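You operate a simulated robot arm through the tools that you are given. There is no shell and no other tool. Be economical: measure what you need, move in short steps, check, and stop when the job is done.

You run a simulated robot arm. Do the job below in one go: nothing can be reset, and whatever is moved stays where it is left.

## Task
Slide both guard halves by the hull in to their stop and latch them.
Fine: each latch must grip its half; slide them, don't lift; leave the lock pin in.

Only the result counts: the job must be done as asked and must still hold three seconds after the hand-in. Knocking over, shifting, dropping, spilling or breaking anything else fails it.

## Robot
A 6-joint arm with a two-finger parallel gripper, fixed in place. Base frame: the origin is at the foot of the arm, x ahead of it, y to its left, z up. Units: mm, degrees, N and s.
With the tool pointing down near the work surface it reaches from about 300 to 800 mm from the base axis. Its first joint turns from -166.0 to 166.0 degrees. Payload 3.91 kg.
The TCP is the grasp point between the finger pads, 30 mm short of the fingertips. In the tool frame z runs along the fingers and y along their closing line. The gripper opens to 110 mm. The fingers are 20 mm wide and 10 mm thick; the gripper's body (48 by 112 mm) begins 55 mm behind the TCP.
Orientation is that of the tool frame in the base frame, as [roll, pitch, yaw] about the fixed x, y, z axes, in that order (R = Rz(yaw) Ry(pitch) Rx(roll)). With the fingers straight down and closing along the base's y, the tool's x points along the base's -x, its y along +y and its z along -z.

## Interface
- The arm moves only by the tool arm_command. Its arguments are lists of equal length, an entry for each row: "rot": the turn, a rotation vector about the tool's x, y, z in units of 90 degrees (1.0 is 90 degrees), a list of three; "xyz": the shift along the tool's x, y, z in units of 200 mm (1.0 is 200 mm), a list of three; "grip": the finger opening in mm, from 0 to 110. In form: {"rot": [[wx, wy, wz], ...], "xyz": [[dx, dy, dz], ...], "grip": [grip, ...]}. A call has 1 to 20 rows; each row is the pose to reach, as a shift and turn from the pose commanded when the call began, along the tool's axes at that moment. A call with a number of a shift or a turn outside -1 to 1 is refused whole. Each row takes 0.2 s and may step no farther than 50 mm and 8.6 degrees from the row before; otherwise, or with a gripper value out of range, the whole call is refused. Where a pose cannot be reached the arm comes as near as it can. A force on the tool above 90 N (or 10 N above the force at the start of the call, whichever is more), or a blocked arm, ends the call early, and 0.2 s more pass. The fingers move at their own pace (about 45 mm/s each) and stop on an object; they squeeze with about 32 N. The grip force told is the motor's: it shows also when the fingers shut on nothing. Time passes only in rows, and 0.2 s behind the last, so rows that repeat a pose let the fingers close. It gives the time, the measured TCP pose, the force on the tool (base axes), the opening and the grip force at its end, in the units of the frame above (readings bear some noise), with the torque about the TCP (base axes, N m) and any sound that the robot's microphone picked up.
- Cameras (640 x 400 px; columns grow to the right, rows downward): "scene" is fixed at [400.9, -500.3, 1400.7]; the picture's right is [0.97, 0.22, 0.00], its down [0.10, -0.45, -0.89] and it looks along [-0.20, 0.87, -0.46] (base axes); focal length 320 px, centre (320, 200). "wrist" rides on the gripper at [77, 7, -114] in the tool frame; the picture's right is [-0.09, 1.00, 0.00], its down [-0.80, -0.07, -0.59] and it looks along [-0.59, -0.05, 0.80] (tool axes); focal length 270 px, centre (320, 200). There is no depth. A picture from a camera that has moved, and an enlarged one, comes with that camera's place and axes in the base frame and with its lens.
- grab_frame(camera): a new picture of that camera. The clock stands still meanwhile.
- move_column(by): slides the trunk up (or, below 0, down) by that many mm; the arm rides with it, the base frame stays. It gives what a move gives, with no picture.
- close_up(camera, box): a new picture of the part [left, top, right, bottom] of that camera's present view, enlarged. The clock stands still meanwhile.
- finish_job(): hands the job in; it is judged then, once.

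Go step by step. Nothing tells you positions but the pictures and the camera data: compare them with the known pose of the tool, close in by small moves and look again before you grip or let go. The budget is 120 turns and 64 pictures, counting those below and the enlarged ones. Unless the task says otherwise, let go and move clear before handing in, and close with one line.

The tools are called after "Call:" as a command line: name --argument value ..., lists and objects as JSON in quotes. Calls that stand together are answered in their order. arm_command: Moves the arm, as the interface text tells. Its arguments: {"type":"object","properties":{"rot":{"type":"array","items":{"type":"array","items":{"type":"number"}}},"xyz":{"type":"array","items":{"type":"array","items":{"type":"number"}}},"grip":{"type":"array","items":{"type":"number"}}},"required":["rot","xyz","grip"]} The other tools are called the same way: move_column (by) slides the trunk up or down; grab_frame (camera) takes a picture; close_up (camera, box) takes an enlarged picture of a part of a camera's view; finish_job () hands the job in.

At the start:

```text
time_s: 0.0
tcp_pos: [301.3, 498.5, 952.5]
ee_rot: [180.0, 0.0, -180.0]
ft_force: [-0.3, 0.0, -1.0]
moment: [-0.02, -0.02, 0.0]
width: 110.1
gripper_force: 0.1
trunk travel left (down, up): [-500.0, 110.0]
```

scene: 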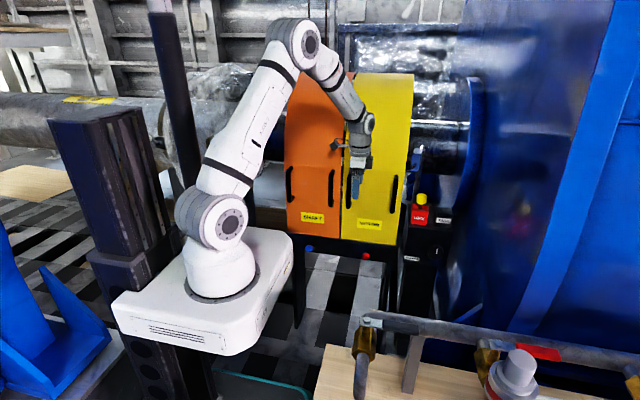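
wrist: 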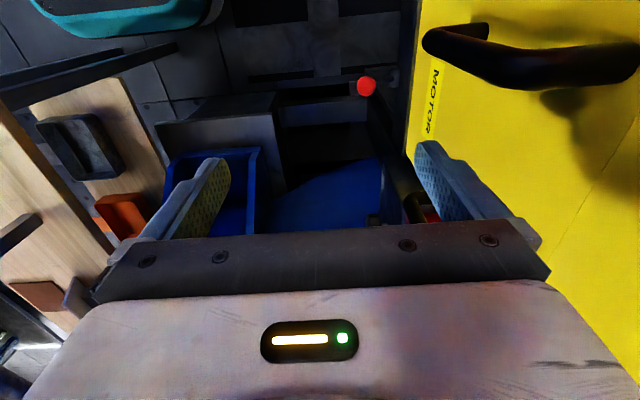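

I see an orange and a yellow guard half over a shaft, with handles, labels, and a lock pin to the right. I will enlarge the guard area to understand the mechanism.

Call:
close_up --camera "scene" --box '[260, 60, 480, 200]'

Call:
close_up --camera "scene" --box '[270, 160, 470, 285]'

```text
2.86 times, centred on (370, 130) of scene
camera zoom: at [400.9, -500.3, 1400.7], right [0.97, 0.22, 0.0], down [0.1, -0.45, -0.89], along [-0.2, 0.87, -0.46], focal length 913 px, centre (177, 400)
```

zoom: 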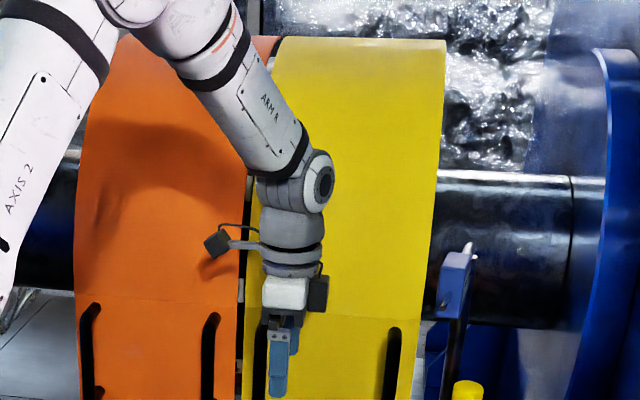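

```text
3.20 times, centred on (370, 222) of scene
camera zoom: at [400.9, -500.3, 1400.7], right [0.97, 0.22, 0.0], down [0.1, -0.45, -0.89], along [-0.2, 0.87, -0.46], focal length 1022 px, centre (160, 128)
```

zoom: 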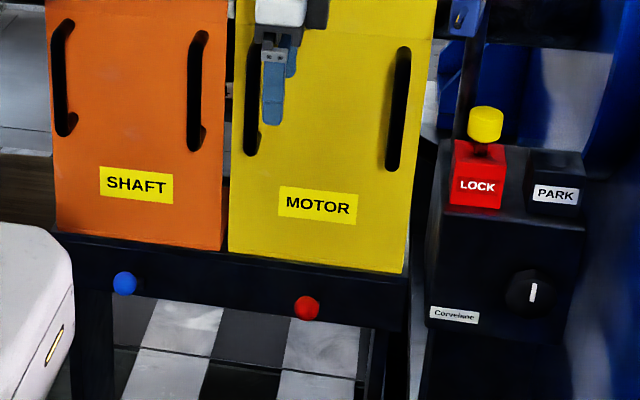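

The guard halves appear to span x≈0–227 and x≈235–457 near y≈617, with latch knobs at about (106, 574, 599) and (343, 574, 599). I'll back away and turn the wrist camera towards the guard to see how it works.

Call:
arm_command --rot '[[0, 0, -0.09], [0, 0, -0.18], [0, 0, -0.27], [0, 0, -0.36], [0, 0, -0.45], [0, 0, -0.54], [0, 0, -0.63], [0, 0, -0.72], [0, 0, -0.81], [0, 0, -0.9], [0, 0, -0.99], [0, 0, -1]]' --xyz '[[0, -0.1, 0], [0, -0.2, 0], [0, -0.3, 0], [0, -0.4, 0], [0, -0.5, 0], [0, -0.6, 0], [0, -0.7, 0], [0, -0.75, 0], [0, -0.75, 0], [0, -0.75, 0], [0, -0.75, 0], [0, -0.75, 0]]' --grip '[110, 110, 110, 110, 110, 110, 110, 110, 110, 110, 110, 110]'

Call:
grab_frame --camera "wrist"

Call:
grab_frame --camera "scene"

```text
time_s: 2.6
tcp_pos: [301.2, 349.1, 952.8]
ee_rot: [-179.9, 0.0, -89.9]
ft_force: [0.3, 0.6, 0.3]
moment: [0.01, 0.0, 0.02]
width: 110.1
gripper_force: 0.0
trunk travel left (down, up): [-500.0, 110.0]
```

```text
59 pictures are left
camera wrist: at [294.8, 271.8, 1067.9], right [-1.0, 0.09, 0.0], down [0.07, 0.8, 0.59], along [0.05, 0.59, -0.8], focal length 270 px, centre (320, 200)
```

wrist: 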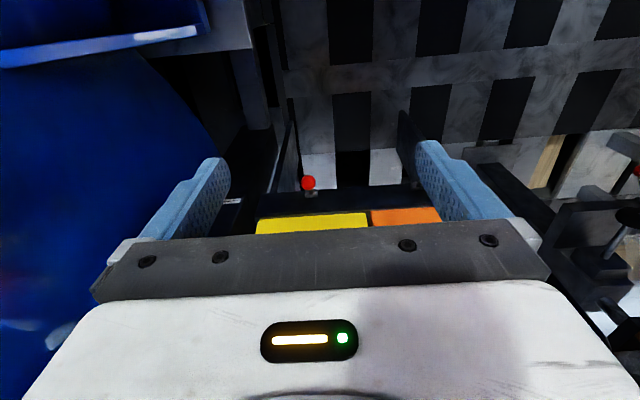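

```text
58 pictures are left
```

scene: 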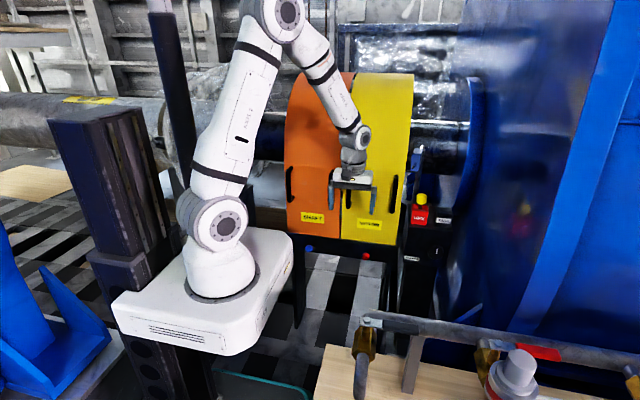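

The view is clear of the guard but the camera sees it at a steep angle. I'll turn the tool in two stages to point horizontally at the guard (+y), with the camera above and the picture upright.

Call:
arm_command --rot '[[0.064, 0, -0.064], [0.128, 0, -0.128], [0.192, 0, -0.192], [0.256, 0, -0.256], [0.32, 0, -0.32], [0.384, 0, -0.384], [0.448, 0, -0.448], [0.512, 0, -0.512], [0.576, 0, -0.576], [0.64, 0, -0.64], [0.7071, 0, -0.7071]]' --xyz '[[0, 0, 0], [0, 0, 0], [0, 0, 0], [0, 0, 0], [0, 0, 0], [0, 0, 0], [0, 0, 0], [0, 0, 0], [0, 0, 0], [0, 0, 0], [0, 0, 0]]' --grip '[110, 110, 110, 110, 110, 110, 110, 110, 110, 110, 110]'

Call:
arm_command --rot '[[0.064, 0, -0.064], [0.128, 0, -0.128], [0.192, 0, -0.192], [0.256, 0, -0.256], [0.32, 0, -0.32], [0.384, 0, -0.384], [0.448, 0, -0.448], [0.512, 0, -0.512], [0.576, 0, -0.576], [0.64, 0, -0.64], [0.7071, 0, -0.7071]]' --xyz '[[0, 0, 0], [0, 0, 0], [0, 0, 0], [0, 0, 0], [0, 0, 0], [0, 0, 0], [0, 0, 0], [0, 0, 0], [0, 0, 0], [0, 0, 0], [0, 0, 0]]' --grip '[110, 110, 110, 110, 110, 110, 110, 110, 110, 110, 110]'

Call:
grab_frame --camera "wrist"

```text
time_s: 5.0
tcp_pos: [312.8, 376.4, 951.0]
ee_rot: [-125.2, -30.0, -35.3]
ft_force: [-0.1, -0.7, 0.0]
moment: [0.01, -0.02, 0.0]
width: 110.2
gripper_force: 0.1
out of reach, approached as far as the arm can: row 10, 11
trunk travel left (down, up): [-500.0, 110.0]
```

```text
time_s: 7.4
tcp_pos: [48.4, 461.1, 910.8]
ee_rot: [-11.7, -85.3, -84.9]
ft_force: [-0.3, 0.7, 0.3]
moment: [0.0, -0.03, 0.01]
width: 109.9
gripper_force: 0.1
out of reach, approached as far as the arm can: row 1, 2, 3, 4, 5, 6, 7, 8, 9, 10, 11
trunk travel left (down, up): [-500.0, 110.0]
```

```text
57 pictures are left
camera wrist: at [41.9, 341.1, 978.7], right [0.99, -0.11, -0.1], down [-0.14, -0.52, -0.84], along [0.04, 0.85, -0.53], focal length 270 px, centre (320, 200)
```

wrist: 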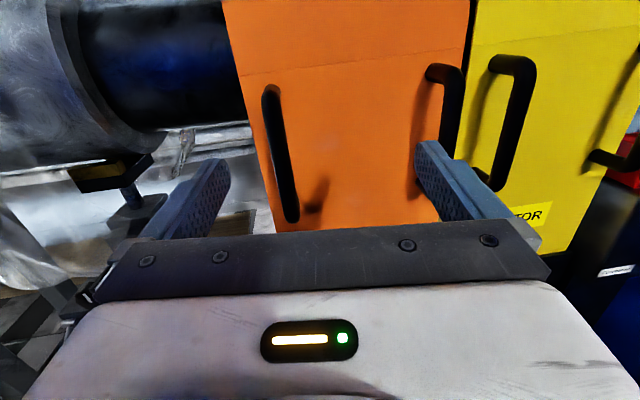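

The arm could not fully reach that pose at the present height; the arm's foot seems to sit around z≈880, so lowering the trunk should help. I'll check first what lies under the platform.

Call:
close_up --camera "scene" --box '[90, 220, 410, 400]'

```text
2.00 times, centred on (250, 310) of scene
camera zoom: at [400.9, -500.3, 1400.7], right [0.97, 0.22, 0.0], down [0.1, -0.45, -0.89], along [-0.2, 0.87, -0.46], focal length 639 px, centre (460, -20)
```

zoom: 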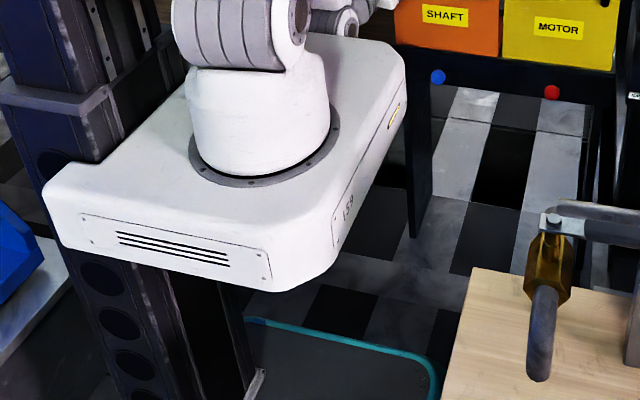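

Beneath the platform there is only a low floor plate, so lowering is safe. I'll lower the trunk by 250 mm.

Call:
move_column --by -250

Call:
grab_frame --camera "wrist"

Call:
grab_frame --camera "scene"

```text
time_s: 10.0
tcp_pos: [45.0, 461.6, 660.0]
ee_rot: [-13.1, -85.4, -83.2]
ft_force: [-0.1, -1.0, -0.4]
moment: [0.0, 0.03, 0.04]
width: 110.1
gripper_force: 0.1
trunk travel left (down, up): [-250.0, 360.0]
```

```text
55 pictures are left
camera wrist: at [39.4, 341.5, 728.4], right [0.99, -0.1, -0.11], down [-0.14, -0.52, -0.84], along [0.03, 0.85, -0.53], focal length 270 px, centre (320, 200)
```

wrist: 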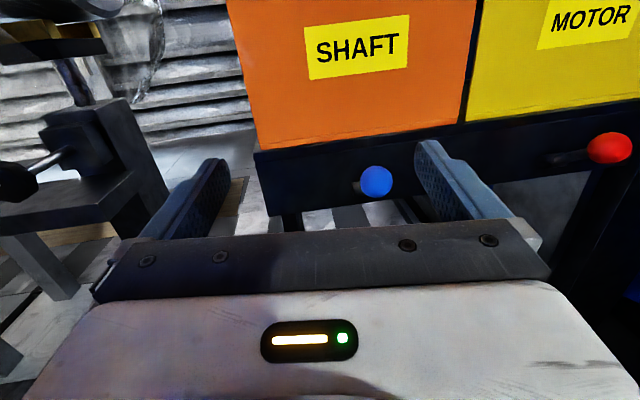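

```text
54 pictures are left
```

scene: 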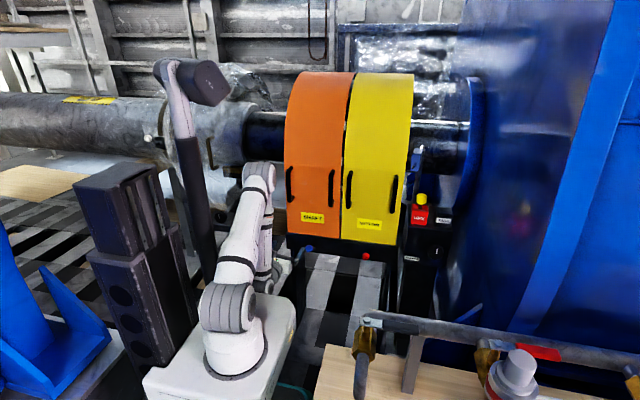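

Knobs stick out on rods from the beam front. I'll zoom in on these and on the guard sides.

Call:
close_up --camera "wrist" --box '[220, 90, 640, 250]'

Call:
close_up --camera "scene" --box '[270, 60, 480, 200]'

Call:
close_up --camera "scene" --box '[370, 180, 470, 280]'

```text
1.52 times, centred on (430, 170) of wrist
camera zoom: at [39.4, 341.5, 728.4], right [0.99, -0.1, -0.11], down [-0.14, -0.52, -0.84], along [0.03, 0.85, -0.53], focal length 412 px, centre (152, 246)
```

zoom: 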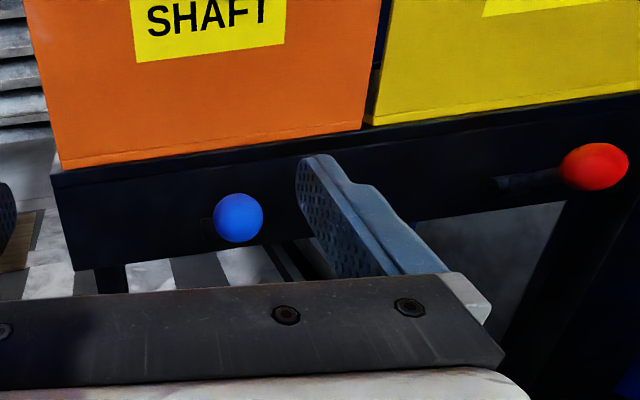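

```text
2.86 times, centred on (375, 130) of scene
camera zoom: at [400.9, -500.3, 1400.7], right [0.97, 0.22, 0.0], down [0.1, -0.45, -0.89], along [-0.2, 0.87, -0.46], focal length 913 px, centre (163, 400)
```

zoom: 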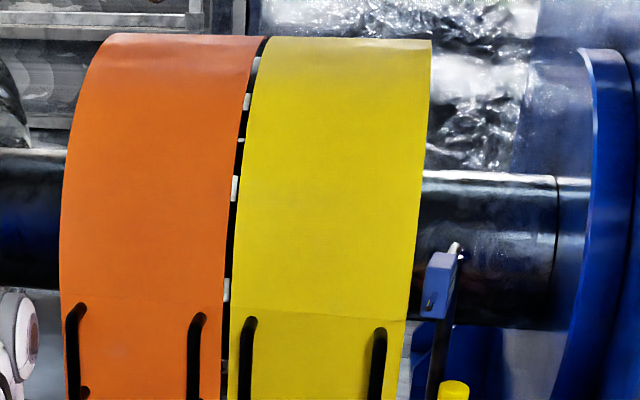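

```text
4.00 times, centred on (420, 230) of scene
camera zoom: at [400.9, -500.3, 1400.7], right [0.97, 0.22, 0.0], down [0.1, -0.45, -0.89], along [-0.2, 0.87, -0.46], focal length 1278 px, centre (-80, 80)
```

zoom: 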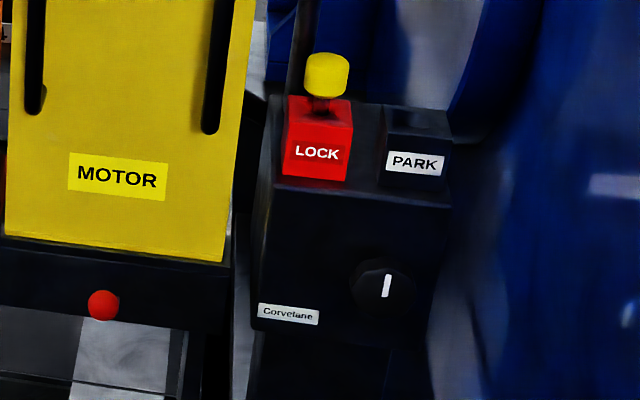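

A coupling shows in the narrow gap between the halves; I need a closer look at the knobs. First I'll check where a zero command leaves the arm.

Call:
arm_command --rot '[[0, 0, 0]]' --xyz '[[0, 0, 0]]' --grip '[110]'

```text
time_s: 10.6
tcp_pos: [44.0, 460.9, 660.3]
ee_rot: [-13.0, -85.2, -83.2]
ft_force: [-0.4, 0.0, 0.1]
moment: [-0.04, 0.0, -0.01]
width: 109.9
gripper_force: 0.1
trunk travel left (down, up): [-250.0, 360.0]
stopped in row 1: the arm was blocked; the commanded pose is now the measured one
```

The command origin now matches the measured pose, which is nearly horizontal toward +y. I'll level it and move over to view the red knob.

Call:
arm_command --rot '[[0.0115, -0.009, -0.001], [0.023, -0.018, -0.002], [0.0345, -0.027, -0.003], [0.046, -0.035, -0.004], [0.0575, -0.044, -0.005], [0.069, -0.053, -0.006]]' --xyz '[[0.053, 0.163, 0.001], [0.106, 0.326, 0.002], [0.16, 0.489, 0.003], [0.213, 0.651, 0.004], [0.266, 0.814, 0.005], [0.319, 0.977, 0.006]]' --grip '[110, 110, 110, 110, 110, 110]'

Call:
grab_frame --camera "wrist"

```text
time_s: 12.0
tcp_pos: [8.0, 461.7, 670.1]
ee_rot: [-17.5, -86.2, -74.4]
ft_force: [0.2, -0.3, 0.2]
moment: [-0.01, -0.01, 0.04]
width: 109.9
gripper_force: 0.1
out of reach, approached as far as the arm can: row 1, 2, 3, 4, 5, 6
trunk travel left (down, up): [-250.0, 360.0]
```

```text
50 pictures are left
camera wrist: at [12.1, 343.7, 740.3], right [0.99, -0.03, -0.11], down [-0.11, -0.54, -0.84], along [-0.03, 0.84, -0.54], focal length 270 px, centre (320, 200)
```

wrist: 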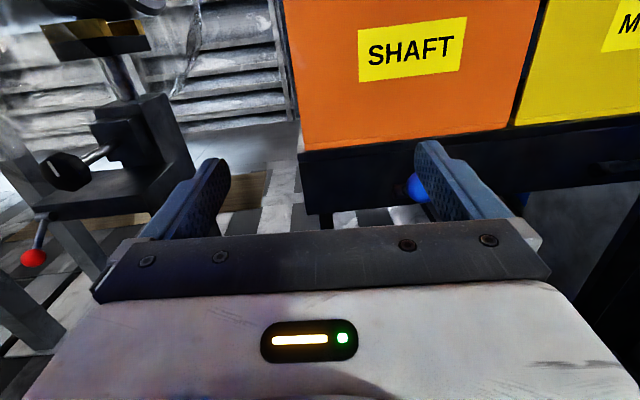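

The arm seems caught against a joint limit in this configuration. I'll look at it to see which way to unwind.

Call:
close_up --camera "scene" --box '[180, 140, 340, 240]'

Call:
close_up --camera "scene" --box '[140, 40, 340, 400]'

```text
4.00 times, centred on (260, 190) of scene
camera zoom: at [400.9, -500.3, 1400.7], right [0.97, 0.22, 0.0], down [0.1, -0.45, -0.89], along [-0.2, 0.87, -0.46], focal length 1278 px, centre (560, 240)
```

zoom: 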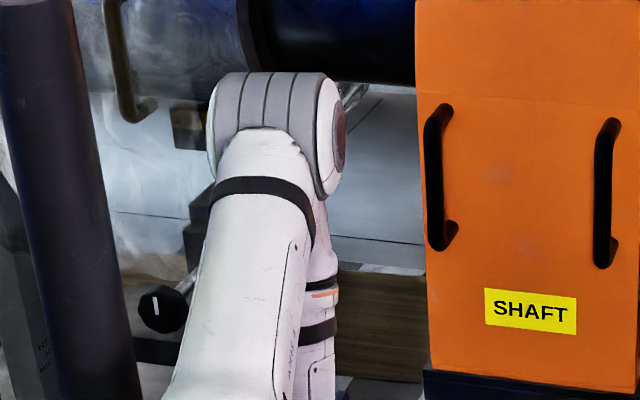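

```text
1.11 times, centred on (240, 220) of scene
camera zoom: at [400.9, -500.3, 1400.7], right [0.97, 0.22, 0.0], down [0.1, -0.45, -0.89], along [-0.2, 0.87, -0.46], focal length 355 px, centre (409, 178)
```

zoom: 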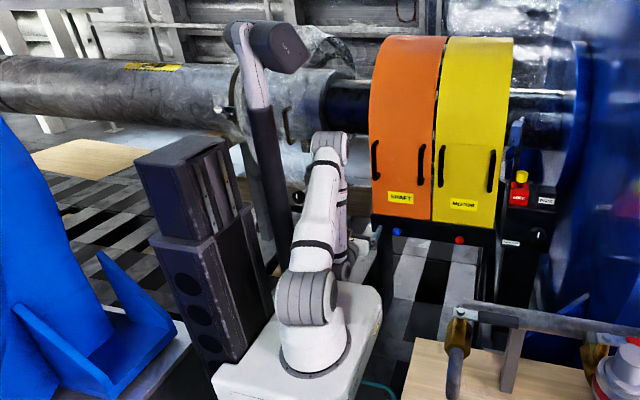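

The arm is folded too tightly (the wrist is too close to the base), not wound up. I'll resync the command and then advance the tool outward before moving sideways.

Call:
arm_command --rot '[[0, 0, 0]]' --xyz '[[0, 0, 0]]' --grip '[110]'

```text
time_s: 12.4
tcp_pos: [6.8, 461.7, 670.3]
ee_rot: [-17.5, -86.1, -74.4]
ft_force: [-0.2, -0.5, -0.4]
moment: [0.01, -0.01, -0.02]
width: 109.9
gripper_force: 0.0
trunk travel left (down, up): [-250.0, 360.0]
```

Call:
arm_command --rot '[[0, 0, 0], [0, 0, 0], [0.0214, -0.04, -0.0115]]' --xyz '[[0.05, 0, 0.08], [0.1, 0, 0.16], [0.1, 0, 0.2]]' --grip '[110, 110, 110]'

```text
time_s: 13.2
tcp_pos: [-25.9, 475.0, 681.3]
ee_rot: [168.6, -86.0, 102.5]
ft_force: [-0.9, -0.4, -0.1]
moment: [0.02, 0.02, -0.05]
width: 110.2
gripper_force: 0.0
out of reach, approached as far as the arm can: row 1, 2, 3
trunk travel left (down, up): [-250.0, 360.0]
```

Still limited, so I'll unwind: reverse the second turn while shifting towards +x and up, away from the guard.

Call:
arm_command --rot '[[-0.064, 0, 0.064], [-0.128, 0, 0.128], [-0.192, 0, 0.192], [-0.256, 0, 0.256], [-0.32, 0, 0.32], [-0.384, 0, 0.384], [-0.448, 0, 0.448], [-0.512, 0, 0.512], [-0.576, 0, 0.576], [-0.64, 0, 0.64], [-0.7071, 0, 0.7071]]' --xyz '[[0.1, 0.05, 0], [0.2, 0.1, -0.05], [0.3, 0.2, -0.1], [0.4, 0.3, -0.15], [0.5, 0.4, -0.2], [0.5, 0.5, -0.25], [0.5, 0.6, -0.25], [0.5, 0.7, -0.25], [0.5, 0.8, -0.25], [0.5, 0.9, -0.25], [0.5, 1.0, -0.25]]' --grip '[110, 110, 110, 110, 110, 110, 110, 110, 110, 110, 110]'

```text
time_s: 15.6
tcp_pos: [175.1, 438.4, 786.6]
ee_rot: [-128.5, -32.6, -31.6]
ft_force: [-0.1, -0.3, -0.1]
moment: [-0.05, -0.01, -0.05]
width: 110.0
gripper_force: 0.1
out of reach, approached as far as the arm can: row 3, 4, 5, 6, 7
trunk travel left (down, up): [-250.0, 360.0]
```

Unwound and clear. Now I'll move farther out to about (320, 500, 800), then turn to horizontal there.

Call:
arm_command --rot '[[0, 0, 0], [0, 0, 0], [0, 0, 0], [0, 0, 0], [0.0645, 0.0037, -0.0614], [0.129, 0.0074, -0.1227], [0.1935, 0.0111, -0.1841], [0.258, 0.0148, -0.2455], [0.3225, 0.0185, -0.3068], [0.387, 0.0222, -0.3682], [0.4515, 0.0259, -0.4295], [0.516, 0.0296, -0.4909], [0.5805, 0.0333, -0.5523], [0.645, 0.037, -0.6136], [0.7095, 0.0407, -0.675]]' --xyz '[[0.105, -0.064, 0.155], [0.21, -0.128, 0.31], [0.316, -0.19, 0.465], [0.421, -0.255, 0.62], [0.421, -0.255, 0.62], [0.421, -0.255, 0.62], [0.421, -0.255, 0.62], [0.421, -0.255, 0.62], [0.421, -0.255, 0.62], [0.421, -0.255, 0.62], [0.421, -0.255, 0.62], [0.421, -0.255, 0.62], [0.421, -0.255, 0.62], [0.421, -0.255, 0.62], [0.421, -0.255, 0.62]]' --grip '[110, 110, 110, 110, 110, 110, 110, 110, 110, 110, 110, 110, 110, 110, 110]'

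Call:
grab_frame --camera "wrist"

```text
time_s: 18.8
tcp_pos: [76.7, 528.9, 820.4]
ee_rot: [-112.7, -87.9, 11.4]
ft_force: [0.0, 0.6, 0.0]
moment: [0.01, 0.01, -0.02]
width: 110.0
gripper_force: 0.1
out of reach, approached as far as the arm can: row 9, 10, 11, 12, 13, 14, 15
trunk travel left (down, up): [-250.0, 360.0]
```

```text
47 pictures are left
camera wrist: at [62.9, 417.2, 899.7], right [0.97, -0.2, -0.12], down [-0.21, -0.57, -0.79], along [0.09, 0.79, -0.6], focal length 270 px, centre (320, 200)
```

wrist: 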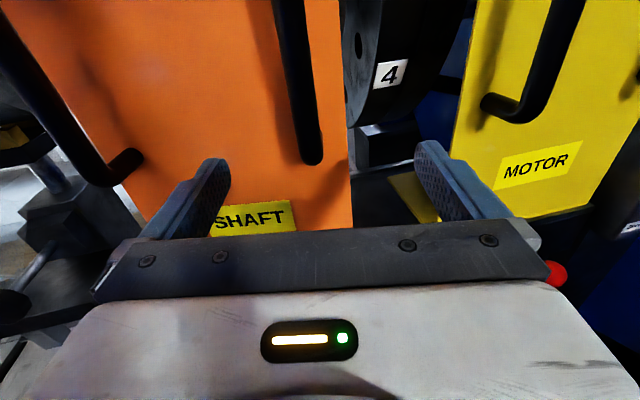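

There is now a wide gap between the halves with a wheel marked "4" visible, so a half has been moved along x. I'll check the scene.

Call:
grab_frame --camera "scene"

```text
46 pictures are left
```

scene: 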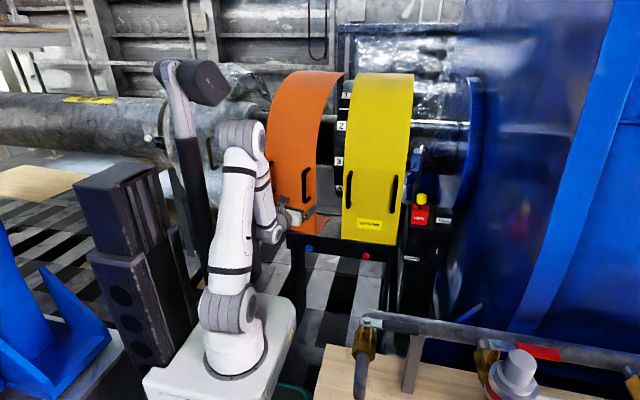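

A finger hooked the orange half's handle during the turn and slid that half outward along −x; it still stands on its rail and slides freely, so it will go back in. I'm straddling its right handle; I'll back straight out in −y first.

Call:
arm_command --rot '[[0, 0, 0], [0, 0, 0], [0, 0, 0]]' --xyz '[[0, 0.023, -0.115], [0, 0.046, -0.23], [0, 0.069, -0.343]]' --grip '[110, 110, 110]'

Call:
grab_frame --camera "wrist"

```text
time_s: 19.6
tcp_pos: [71.6, 494.9, 819.2]
ee_rot: [-111.4, -87.9, 9.9]
ft_force: [0.3, 0.6, -0.7]
moment: [0.01, -0.02, -0.01]
width: 110.1
gripper_force: 0.0
out of reach, approached as far as the arm can: row 2, 3
trunk travel left (down, up): [-250.0, 360.0]
```

```text
45 pictures are left
camera wrist: at [58.3, 381.6, 898.0], right [0.97, -0.2, -0.12], down [-0.22, -0.57, -0.79], along [0.09, 0.79, -0.6], focal length 270 px, centre (320, 200)
```

wrist: 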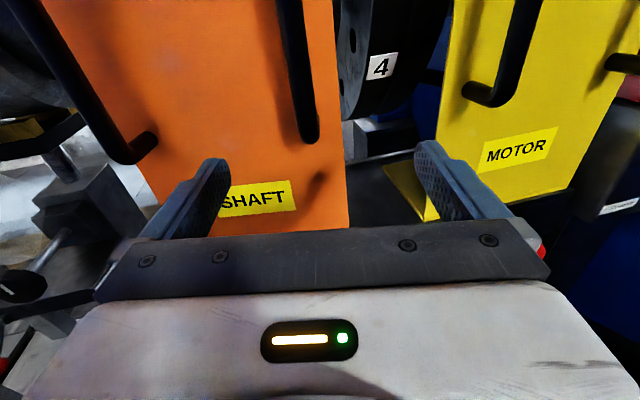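

I'm clear of the handle now (a coupling and rail are visible between the halves). I'll unwind the wrist back to tool-down with the camera on the robot side, staying at y ≤ 450.

Call:
arm_command --rot '[[-0.064, 0, 0.064], [-0.128, 0, 0.128], [-0.192, 0, 0.192], [-0.256, 0, 0.256], [-0.32, 0, 0.32], [-0.384, 0, 0.384], [-0.448, 0, 0.448], [-0.512, 0, 0.512], [-0.576, 0, 0.576], [-0.64, 0, 0.64], [-0.7071, 0, 0.7071]]' --xyz '[[0, 0.07, -0.1], [0, 0.14, -0.2], [0, 0.21, -0.2], [0, 0.28, -0.2], [0, 0.35, -0.2], [0, 0.42, -0.2], [0, 0.49, -0.2], [0, 0.56, -0.2], [0, 0.63, -0.2], [0, 0.7, -0.2], [0, 0.75, -0.2]]' --grip '[110, 110, 110, 110, 110, 110, 110, 110, 110, 110, 110]'

```text
time_s: 22.0
tcp_pos: [210.8, 425.1, 813.9]
ee_rot: [-127.2, -28.6, -45.9]
ft_force: [-0.3, 0.4, -0.4]
moment: [-0.05, 0.01, -0.02]
width: 109.9
gripper_force: 0.0
out of reach, approached as far as the arm can: row 1, 2, 3, 4, 5
trunk travel left (down, up): [-250.0, 360.0]
```

Unwound halfway. Completing the turn to tool-down with the camera on the robot side.

Call:
arm_command --rot '[[-0.0607, -0.0054, 0.0538], [-0.1214, -0.0109, 0.1076], [-0.1821, -0.0163, 0.1615], [-0.2428, -0.0218, 0.2153], [-0.3035, -0.0272, 0.2691], [-0.3643, -0.0327, 0.3229], [-0.425, -0.0381, 0.3767], [-0.4857, -0.0436, 0.4305], [-0.5464, -0.049, 0.4844], [-0.6071, -0.0545, 0.5382], [-0.6678, -0.0599, 0.592]]' --xyz '[[0.025, -0.02, 0.016], [0.05, -0.036, 0.033], [0.076, -0.055, 0.05], [0.1, -0.073, 0.065], [0.127, -0.09, 0.082], [0.153, -0.11, 0.1], [0.178, -0.127, 0.115], [0.2, -0.145, 0.13], [0.23, -0.164, 0.147], [0.255, -0.18, 0.16], [0.28, -0.2, 0.18]]' --grip '[110, 110, 110, 110, 110, 110, 110, 110, 110, 110, 110]'

Call:
grab_frame --camera "wrist"

Call:
close_up --camera "scene" --box '[250, 140, 450, 265]'

```text
time_s: 24.4
tcp_pos: [280.4, 431.0, 849.3]
ee_rot: [179.9, -0.3, -90.0]
ft_force: [-0.4, -0.6, 0.1]
moment: [0.01, 0.0, -0.04]
width: 109.9
gripper_force: 0.0
trunk travel left (down, up): [-250.0, 360.0]
```

```text
44 pictures are left
camera wrist: at [272.4, 355.4, 965.3], right [-1.0, 0.09, 0.0], down [0.07, 0.8, 0.59], along [0.05, 0.59, -0.81], focal length 270 px, centre (320, 200)
```

wrist: 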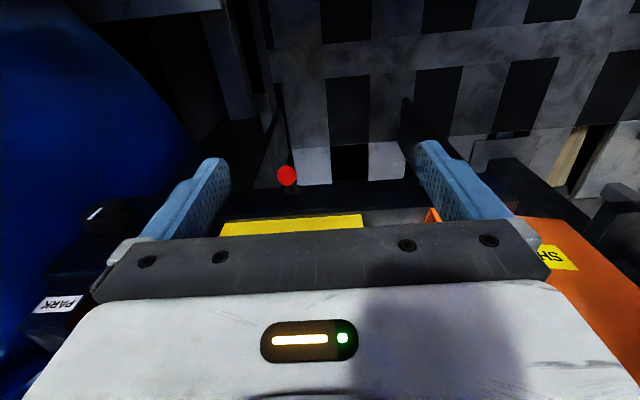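

```text
3.20 times, centred on (350, 202) of scene
camera zoom: at [400.9, -500.3, 1400.7], right [0.97, 0.22, 0.0], down [0.1, -0.45, -0.89], along [-0.2, 0.87, -0.46], focal length 1022 px, centre (224, 192)
```

zoom: 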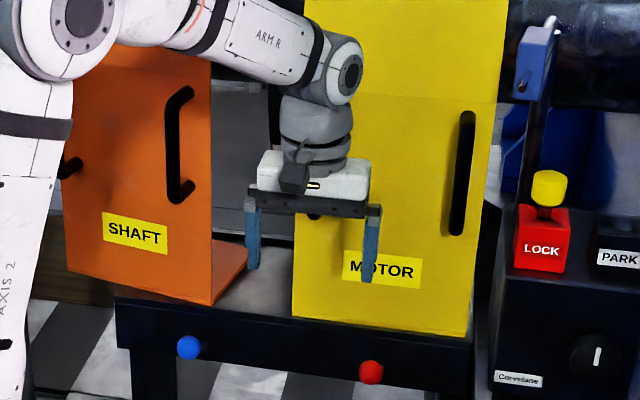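

The orange half was pulled about 85 mm toward −x and yawed roughly 10°; I now see it has a base flange lying on the beam top. I'll get a top view of the beam between the halves.

Call:
arm_command --rot '[[0, 0, 0], [0, 0, 0], [0, 0, 0], [0, 0, 0]]' --xyz '[[-0.05, 0.14, -0.1], [-0.15, 0.28, -0.2], [-0.25, 0.42, -0.25], [-0.35, 0.55, -0.25]]' --grip '[110, 110, 110, 110]'

Call:
grab_frame --camera "wrist"

```text
time_s: 25.4
tcp_pos: [168.3, 500.9, 898.5]
ee_rot: [-179.9, -0.3, -89.9]
ft_force: [0.9, -0.2, -0.5]
moment: [0.03, 0.03, 0.0]
width: 110.0
gripper_force: 0.1
trunk travel left (down, up): [-250.0, 360.0]
```

```text
42 pictures are left
camera wrist: at [161.9, 425.0, 1013.8], right [-1.0, 0.09, 0.0], down [0.07, 0.8, 0.59], along [0.05, 0.59, -0.81], focal length 270 px, centre (320, 200)
```

wrist: 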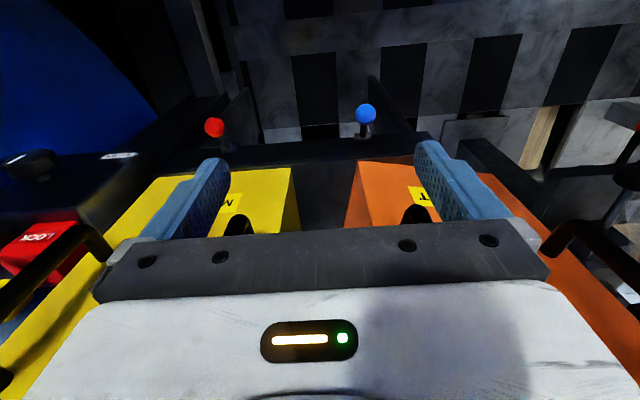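

Call:
close_up --camera "wrist" --box '[140, 90, 480, 240]'

```text
1.88 times, centred on (310, 165) of wrist
camera zoom: at [161.9, 425.0, 1013.8], right [-1.0, 0.09, 0.0], down [0.07, 0.8, 0.59], along [0.05, 0.59, -0.81], focal length 509 px, centre (339, 266)
```

zoom: 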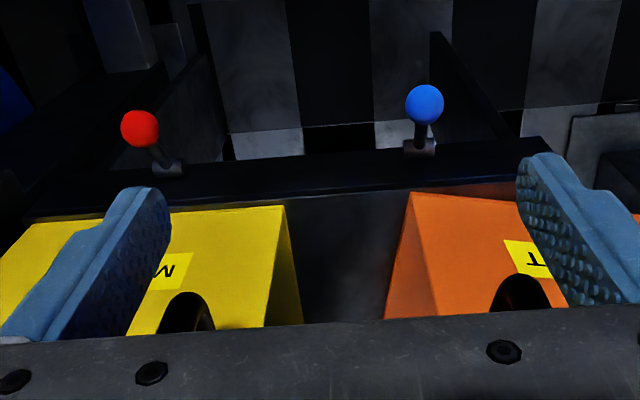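

I take the halves' front plates to be at y≈655 on a beam top z≈612, handle bars at y≈622, z≈790–940, and plunger-like latch rods with collars at the beam front. I'll lower and tilt the camera to look into the gap at beam-top level.

Call:
arm_command --rot '[[0, -0.055, 0], [0, -0.11, 0], [0, -0.166, 0], [0, -0.222, 0]]' --xyz '[[0, -0.01, 0.19], [0, -0.02, 0.38], [0, -0.03, 0.57], [0, -0.03, 0.745]]' --grip '[110, 110, 110, 110]'

Call:
close_up --camera "wrist" --box '[100, 20, 540, 240]'

```text
time_s: 26.4
tcp_pos: [175.5, 502.0, 751.3]
ee_rot: [-179.9, 19.8, -90.0]
ft_force: [-0.5, -0.7, -0.1]
moment: [-0.01, 0.01, 0.0]
width: 110.0
gripper_force: 0.0
trunk travel left (down, up): [-250.0, 360.0]
```

```text
1.45 times, centred on (320, 130) of wrist
camera zoom: at [168.1, 390.5, 832.7], right [-1.0, 0.08, 0.03], down [0.07, 0.55, 0.83], along [0.05, 0.83, -0.56], focal length 393 px, centre (320, 302)
```

zoom: 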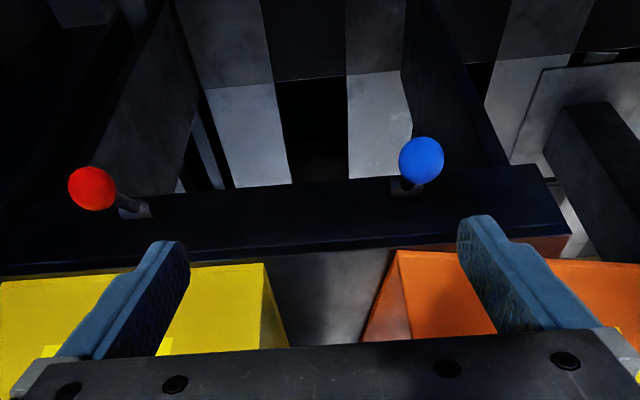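

The orange half is yawed about −11° and partly overhangs the beam's left end. I'll look from the scene camera through the gap and over the top to learn which way "in" is.

Call:
close_up --camera "scene" --box '[250, 60, 450, 185]'

Call:
close_up --camera "scene" --box '[255, 170, 375, 270]'

```text
3.20 times, centred on (350, 122) of scene
camera zoom: at [400.9, -500.3, 1400.7], right [0.97, 0.22, 0.0], down [0.1, -0.45, -0.89], along [-0.2, 0.87, -0.46], focal length 1022 px, centre (224, 448)
```

zoom: 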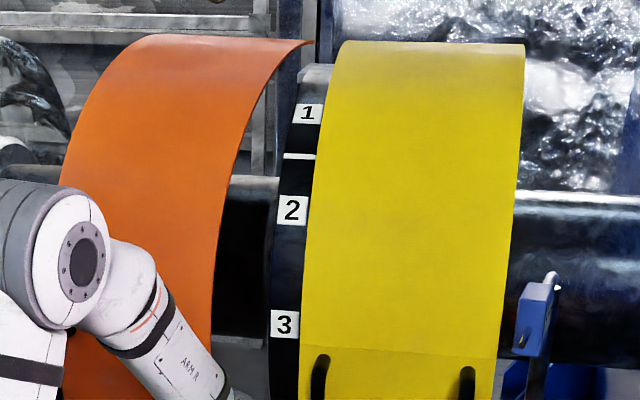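

```text
4.00 times, centred on (315, 220) of scene
camera zoom: at [400.9, -500.3, 1400.7], right [0.97, 0.22, 0.0], down [0.1, -0.45, -0.89], along [-0.2, 0.87, -0.46], focal length 1278 px, centre (340, 120)
```

zoom: 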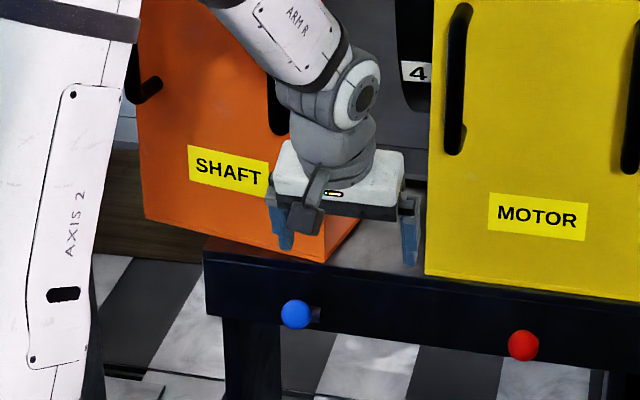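

The guard is a quarter-arc cover and roughly concentric with the numbered drum. I'll look deeper along the beam top through the gap for rails or stops before pushing anything.

Call:
arm_command --rot '[[0, -0.07, 0], [0, -0.14, 0], [0, -0.21, 0], [0, -0.278, 0]]' --xyz '[[-0.036, 0, 0.022], [-0.072, 0, 0.045], [-0.108, 0, 0.067], [-0.143, 0, 0.09]]' --grip '[110, 110, 110, 110]'

Call:
grab_frame --camera "wrist"

```text
time_s: 27.4
tcp_pos: [168.5, 527.5, 741.8]
ee_rot: [178.1, 40.1, -90.0]
ft_force: [1.3, -0.5, -0.1]
moment: [-0.02, 0.02, 0.01]
width: 110.0
gripper_force: 0.0
out of reach, approached as far as the arm can: row 3, 4
trunk travel left (down, up): [-250.0, 360.0]
```

```text
37 pictures are left
camera wrist: at [165.6, 395.3, 782.3], right [-1.0, 0.05, 0.08], down [0.09, 0.23, 0.97], along [0.03, 0.97, -0.24], focal length 270 px, centre (320, 200)
```

wrist: 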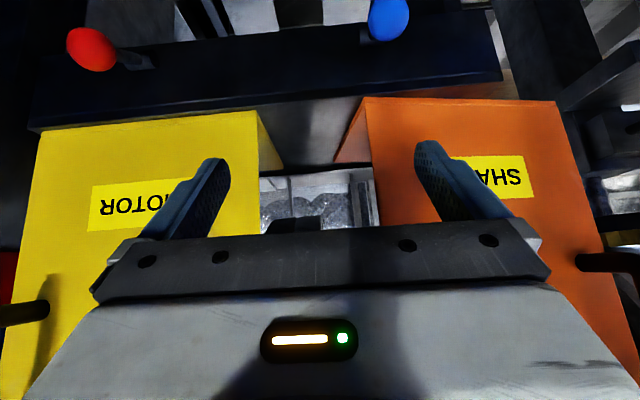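

Call:
close_up --camera "wrist" --box '[200, 80, 420, 230]'

Call:
close_up --camera "wrist" --box '[40, 0, 520, 130]'

```text
2.67 times, centred on (310, 155) of wrist
camera zoom: at [165.6, 395.3, 782.3], right [-1.0, 0.05, 0.08], down [0.09, 0.23, 0.97], along [0.03, 0.97, -0.24], focal length 721 px, centre (347, 320)
```

zoom: 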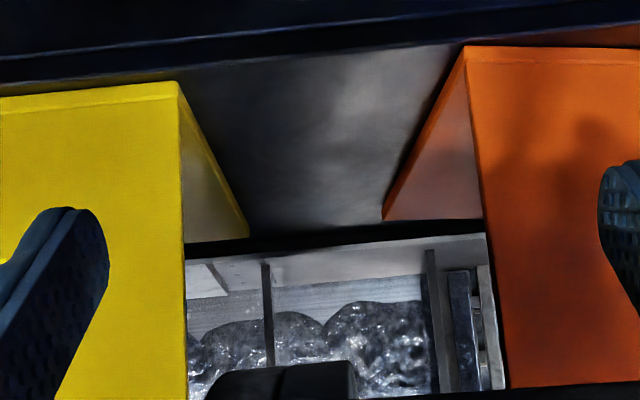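

```text
1.33 times, centred on (280, 65) of wrist
camera zoom: at [165.6, 395.3, 782.3], right [-1.0, 0.05, 0.08], down [0.09, 0.23, 0.97], along [0.03, 0.97, -0.24], focal length 360 px, centre (373, 380)
```

zoom: 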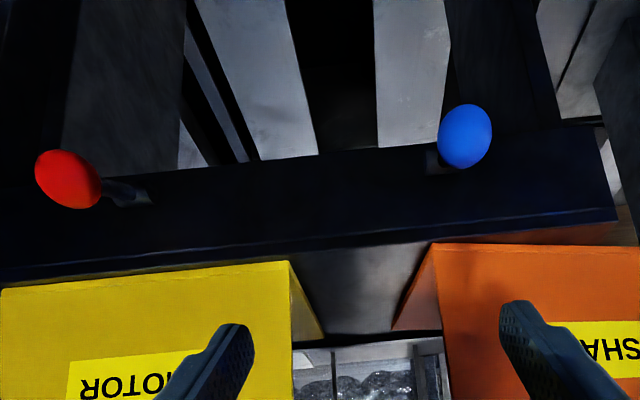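

The beam top is a shallow channel with front and rear lips running along x, so the halves slide in x, toward each other. I'll return to tool-down above the orange half's right handle and have a look.

Call:
arm_command --rot '[[0, 0.074, 0], [0, 0.148, 0], [0, 0.222, 0], [0, 0.297, 0], [0, 0.371, 0], [0, 0.4456, 0]]' --xyz '[[-0.125, 0.057, -0.132], [-0.25, 0.113, -0.265], [-0.374, 0.17, -0.398], [-0.5, 0.227, -0.53], [-0.623, 0.283, -0.662], [-0.748, 0.34, -0.795]]' --grip '[110, 110, 110, 110, 110, 110]'

Call:
grab_frame --camera "wrist"

```text
time_s: 28.8
tcp_pos: [106.8, 539.9, 963.5]
ee_rot: [178.6, 0.0, -88.8]
ft_force: [0.6, 0.5, -0.9]
moment: [0.01, 0.01, 0.01]
width: 109.8
gripper_force: 0.1
trunk travel left (down, up): [-250.0, 360.0]
```

```text
34 pictures are left
camera wrist: at [104.1, 462.7, 1079.1], right [-1.0, 0.07, 0.02], down [0.07, 0.8, 0.59], along [0.02, 0.59, -0.81], focal length 270 px, centre (320, 200)
```

wrist: 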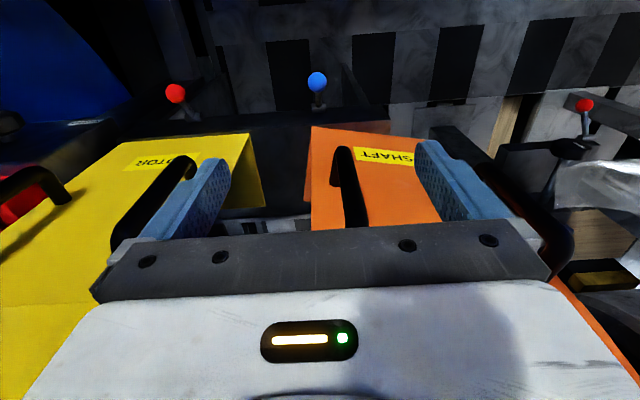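

The orange right handle bar reads at x≈82, y≈600, z≈800–945. I'll straddle it from above with the fingers closing along x, checking before gripping.

Call:
arm_command --rot '[[0.0156, 0, 0.0133], [0.0156, 0, 0.0133], [0.0156, 0, 0.0133], [0.0156, 0, 0.0133]]' --xyz '[[0, 0, -0.21], [-0.15, 0.125, -0.21], [-0.29, 0.125, -0.21], [-0.29, 0.125, -0.05]]' --grip '[110, 110, 110, 110]'

Call:
grab_frame --camera "wrist"

Call:
close_up --camera "scene" --box '[250, 100, 400, 220]'

```text
time_s: 29.8
tcp_pos: [79.8, 595.6, 973.1]
ee_rot: [180.0, 0.0, -90.1]
ft_force: [-0.2, 0.1, 0.9]
moment: [-0.02, 0.01, 0.01]
width: 109.9
gripper_force: 0.1
trunk travel left (down, up): [-250.0, 360.0]
```

```text
33 pictures are left
camera wrist: at [73.0, 519.3, 1088.4], right [-1.0, 0.09, 0.0], down [0.07, 0.8, 0.59], along [0.05, 0.59, -0.81], focal length 270 px, centre (320, 200)
```

wrist: 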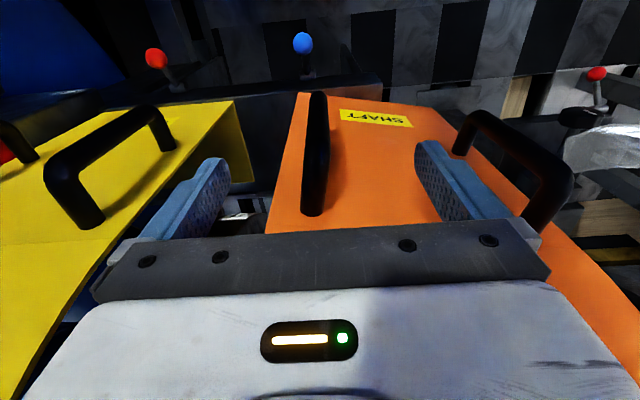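

```text
3.33 times, centred on (325, 160) of scene
camera zoom: at [400.9, -500.3, 1400.7], right [0.97, 0.22, 0.0], down [0.1, -0.45, -0.89], along [-0.2, 0.87, -0.46], focal length 1065 px, centre (303, 333)
```

zoom: 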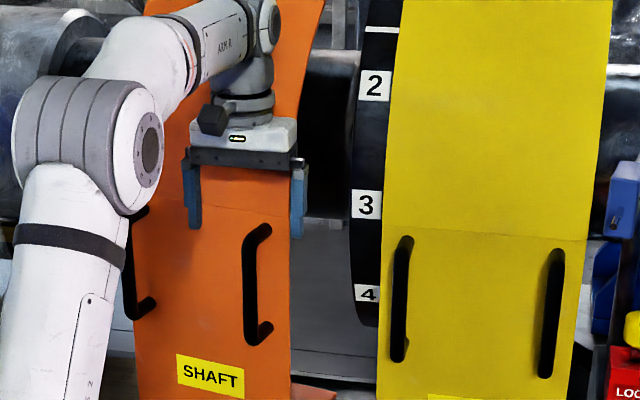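

The bar is centred between the fingers. Descending around its upper part and closing.

Call:
arm_command --rot '[[0, 0, 0], [0, 0, 0], [0, 0, 0], [0, 0, 0], [0, 0, 0], [0, 0, 0], [0, 0, 0], [0, 0, 0]]' --xyz '[[0, 0, 0.2], [0, 0, 0.42], [0, 0, 0.42], [0, 0, 0.42], [0, 0, 0.42], [0, 0, 0.42], [0, 0, 0.42], [0, 0, 0.42]]' --grip '[110, 110, 40, 30, 20, 10, 5, 5]'

```text
time_s: 31.6
tcp_pos: [80.4, 593.5, 890.3]
ee_rot: [-180.0, 0.1, -90.0]
ft_force: [1.5, -0.3, 1.4]
moment: [0.08, 0.2, -0.14]
width: 19.0
gripper_force: 30.0
trunk travel left (down, up): [-250.0, 360.0]
```

The handle is gripped (19 mm bar). I'll slide it slowly toward +x by 60 mm and watch the forces.

Call:
arm_command --rot '[[0, 0, 0], [0, 0, 0], [0, 0, 0], [0, 0, 0], [0, 0, 0], [0, 0, 0], [0, 0, 0], [0, 0, 0], [0, 0, 0], [0, 0, 0]]' --xyz '[[0, -0.03, 0], [0, -0.06, 0], [0, -0.09, 0], [0, -0.12, 0], [0, -0.15, 0], [0, -0.18, 0], [0, -0.21, 0], [0, -0.24, 0], [0, -0.27, 0], [0, -0.3, 0]]' --grip '[5, 5, 5, 5, 5, 5, 5, 5, 5, 5]'

Call:
close_up --camera "scene" --box '[250, 100, 450, 270]'

```text
time_s: 33.8
tcp_pos: [140.9, 595.4, 889.2]
ee_rot: [-180.0, -0.1, -90.0]
ft_force: [-0.6, 0.2, -1.4]
moment: [-0.44, -0.17, 0.11]
width: 18.1
gripper_force: 31.8
trunk travel left (down, up): [-250.0, 360.0]
```

```text
2.35 times, centred on (350, 185) of scene
camera zoom: at [400.9, -500.3, 1400.7], right [0.97, 0.22, 0.0], down [0.1, -0.45, -0.89], along [-0.2, 0.87, -0.46], focal length 752 px, centre (249, 235)
```

zoom: 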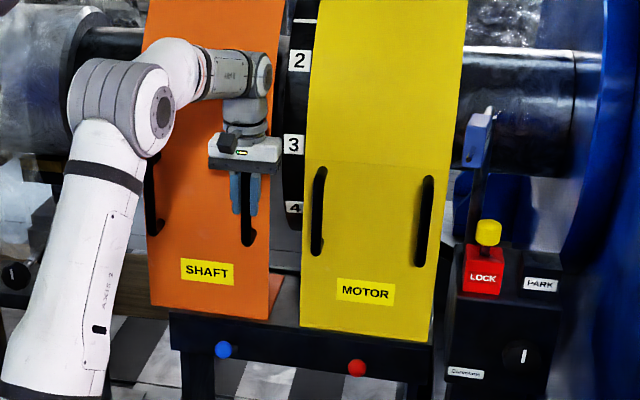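

It straightened as it slid. Continuing 40 mm more.

Call:
arm_command --rot '[[0, 0, 0], [0, 0, 0], [0, 0, 0], [0, 0, 0], [0, 0, 0], [0, 0, 0], [0, 0, 0], [0, 0, 0]]' --xyz '[[0, -0.025, 0], [0, -0.05, 0], [0, -0.075, 0], [0, -0.1, 0], [0, -0.125, 0], [0, -0.15, 0], [0, -0.175, 0], [0, -0.2, 0]]' --grip '[5, 5, 5, 5, 5, 5, 5, 5]'

Call:
close_up --camera "scene" --box '[270, 160, 430, 260]'

```text
time_s: 35.6
tcp_pos: [180.4, 596.2, 891.0]
ee_rot: [-180.0, -0.1, -90.0]
ft_force: [-1.6, -3.4, 0.6]
moment: [0.16, -1.02, 0.25]
width: 17.9
gripper_force: 32.1
trunk travel left (down, up): [-250.0, 360.0]
```

```text
4.00 times, centred on (350, 210) of scene
camera zoom: at [400.9, -500.3, 1400.7], right [0.97, 0.22, 0.0], down [0.1, -0.45, -0.89], along [-0.2, 0.87, -0.46], focal length 1278 px, centre (200, 160)
```

zoom: 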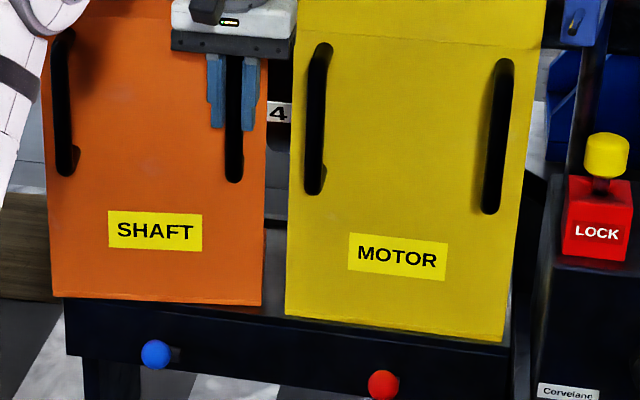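

The half has now yawed slightly the other way, so it rotates fairly freely; I must find what guides it. Looking from the wrist.

Call:
close_up --camera "wrist" --box '[120, 40, 460, 240]'

```text
1.88 times, centred on (290, 140) of wrist
camera zoom: at [173.2, 519.4, 1005.1], right [-1.0, 0.09, 0.0], down [0.07, 0.8, 0.59], along [0.05, 0.59, -0.8], focal length 509 px, centre (376, 313)
```

zoom: 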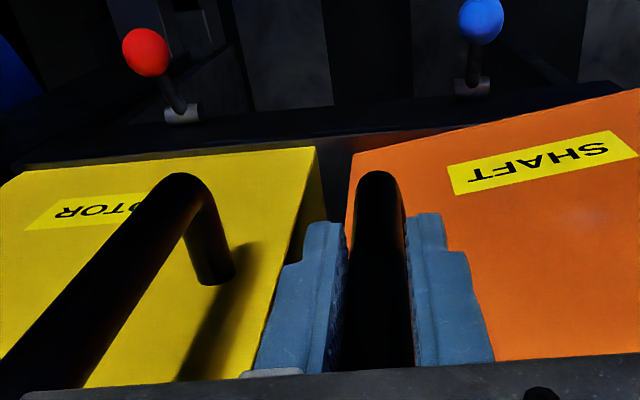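

No guide lip holds the front, so the half is a free-sliding body; its centre was originally aligned with its knob, so I suspect "in" is +y to a rear stop. First I'll release and move to the left handle, to bring the half back in line with its knob.

Call:
arm_command --rot '[[0, 0, 0], [0, 0, 0], [0, 0, 0], [0, 0, 0], [0, 0, 0], [0, 0, 0], [0, 0, 0], [0, 0, 0], [0, 0, 0]]' --xyz '[[0, 0, 0], [0, 0, 0], [0, 0, -0.2], [0, 0, -0.4], [0.03, 0.2, -0.48], [0.06, 0.4, -0.48], [0.09, 0.6, -0.48], [0.115, 0.83, -0.48], [0.115, 0.83, -0.48]]' --grip '[50, 60, 60, 60, 80, 90, 100, 100, 100]'

Call:
grab_frame --camera "wrist"

```text
time_s: 37.6
tcp_pos: [12.6, 573.0, 985.2]
ee_rot: [-180.0, -0.2, -90.0]
ft_force: [0.2, 0.5, -0.3]
moment: [0.01, -0.01, -0.02]
width: 100.2
gripper_force: 0.0
trunk travel left (down, up): [-250.0, 360.0]
```

```text
28 pictures are left
camera wrist: at [6.2, 497.2, 1100.6], right [-1.0, 0.09, 0.0], down [0.07, 0.8, 0.59], along [0.05, 0.59, -0.8], focal length 270 px, centre (320, 200)
```

wrist: 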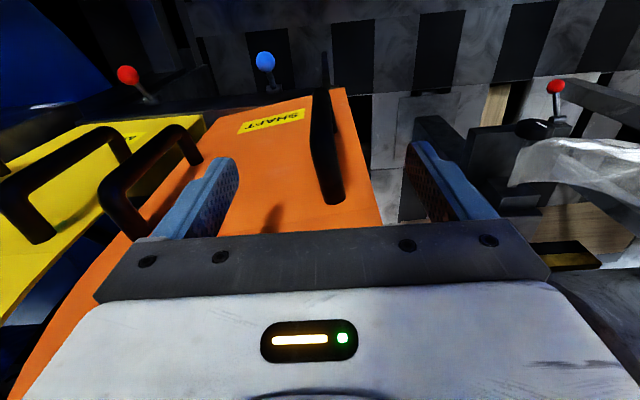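

The left bar is at about x=13, y=584. Descending with a 10 mm y correction, and gripping.

Call:
arm_command --rot '[[0, 0, 0], [0, 0, 0], [0, 0, 0], [0, 0, 0], [0, 0, 0], [0, 0, 0], [0, 0, 0], [0, 0, 0]]' --xyz '[[-0.055, 0, 0.2], [-0.055, 0, 0.4], [-0.055, 0, 0.475], [-0.055, 0, 0.475], [-0.055, 0, 0.475], [-0.055, 0, 0.475], [-0.055, 0, 0.475], [-0.055, 0, 0.475]]' --grip '[100, 100, 100, 50, 30, 10, 5, 5]'

```text
time_s: 39.4
tcp_pos: [13.1, 584.0, 890.0]
ee_rot: [-180.0, 0.0, -89.8]
ft_force: [-2.2, -3.1, -0.6]
moment: [0.22, -0.75, 0.12]
width: 18.9
gripper_force: 23.4
trunk travel left (down, up): [-250.0, 360.0]
```

Gripped. Pushing diagonally (+20 x, +25 y) to square the half.

Call:
arm_command --rot '[[0, 0, 0], [0, 0, 0], [0, 0, 0], [0, 0, 0], [0, 0, 0], [0, 0, 0], [0, 0, 0], [0, 0, 0]]' --xyz '[[-0.0156, -0.0125, 0], [-0.031, -0.025, 0], [-0.047, -0.0375, 0], [-0.0625, -0.05, 0], [-0.078, -0.0625, 0], [-0.094, -0.075, 0], [-0.11, -0.0875, 0], [-0.125, -0.1, 0]]' --grip '[5, 5, 5, 5, 5, 5, 5, 5]'

Call:
close_up --camera "scene" --box '[270, 160, 430, 260]'

```text
time_s: 41.2
tcp_pos: [32.6, 608.0, 893.0]
ee_rot: [-180.0, 0.2, -89.9]
ft_force: [-11.9, -12.3, 12.8]
moment: [0.92, -0.46, 0.34]
width: 18.1
gripper_force: 31.8
trunk travel left (down, up): [-250.0, 360.0]
```

```text
4.00 times, centred on (350, 210) of scene
camera zoom: at [400.9, -500.3, 1400.7], right [0.97, 0.22, 0.0], down [0.1, -0.45, -0.89], along [-0.2, 0.87, -0.46], focal length 1278 px, centre (200, 160)
```

zoom: 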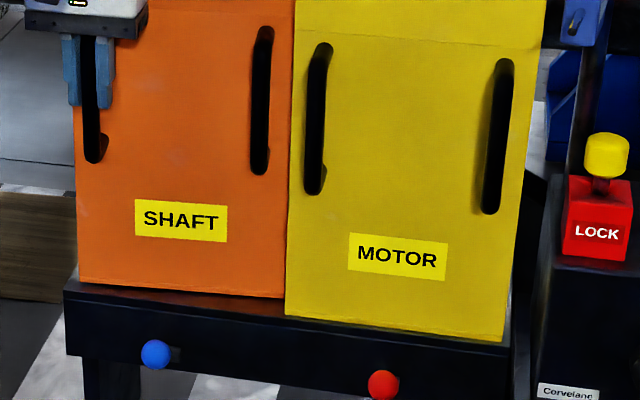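

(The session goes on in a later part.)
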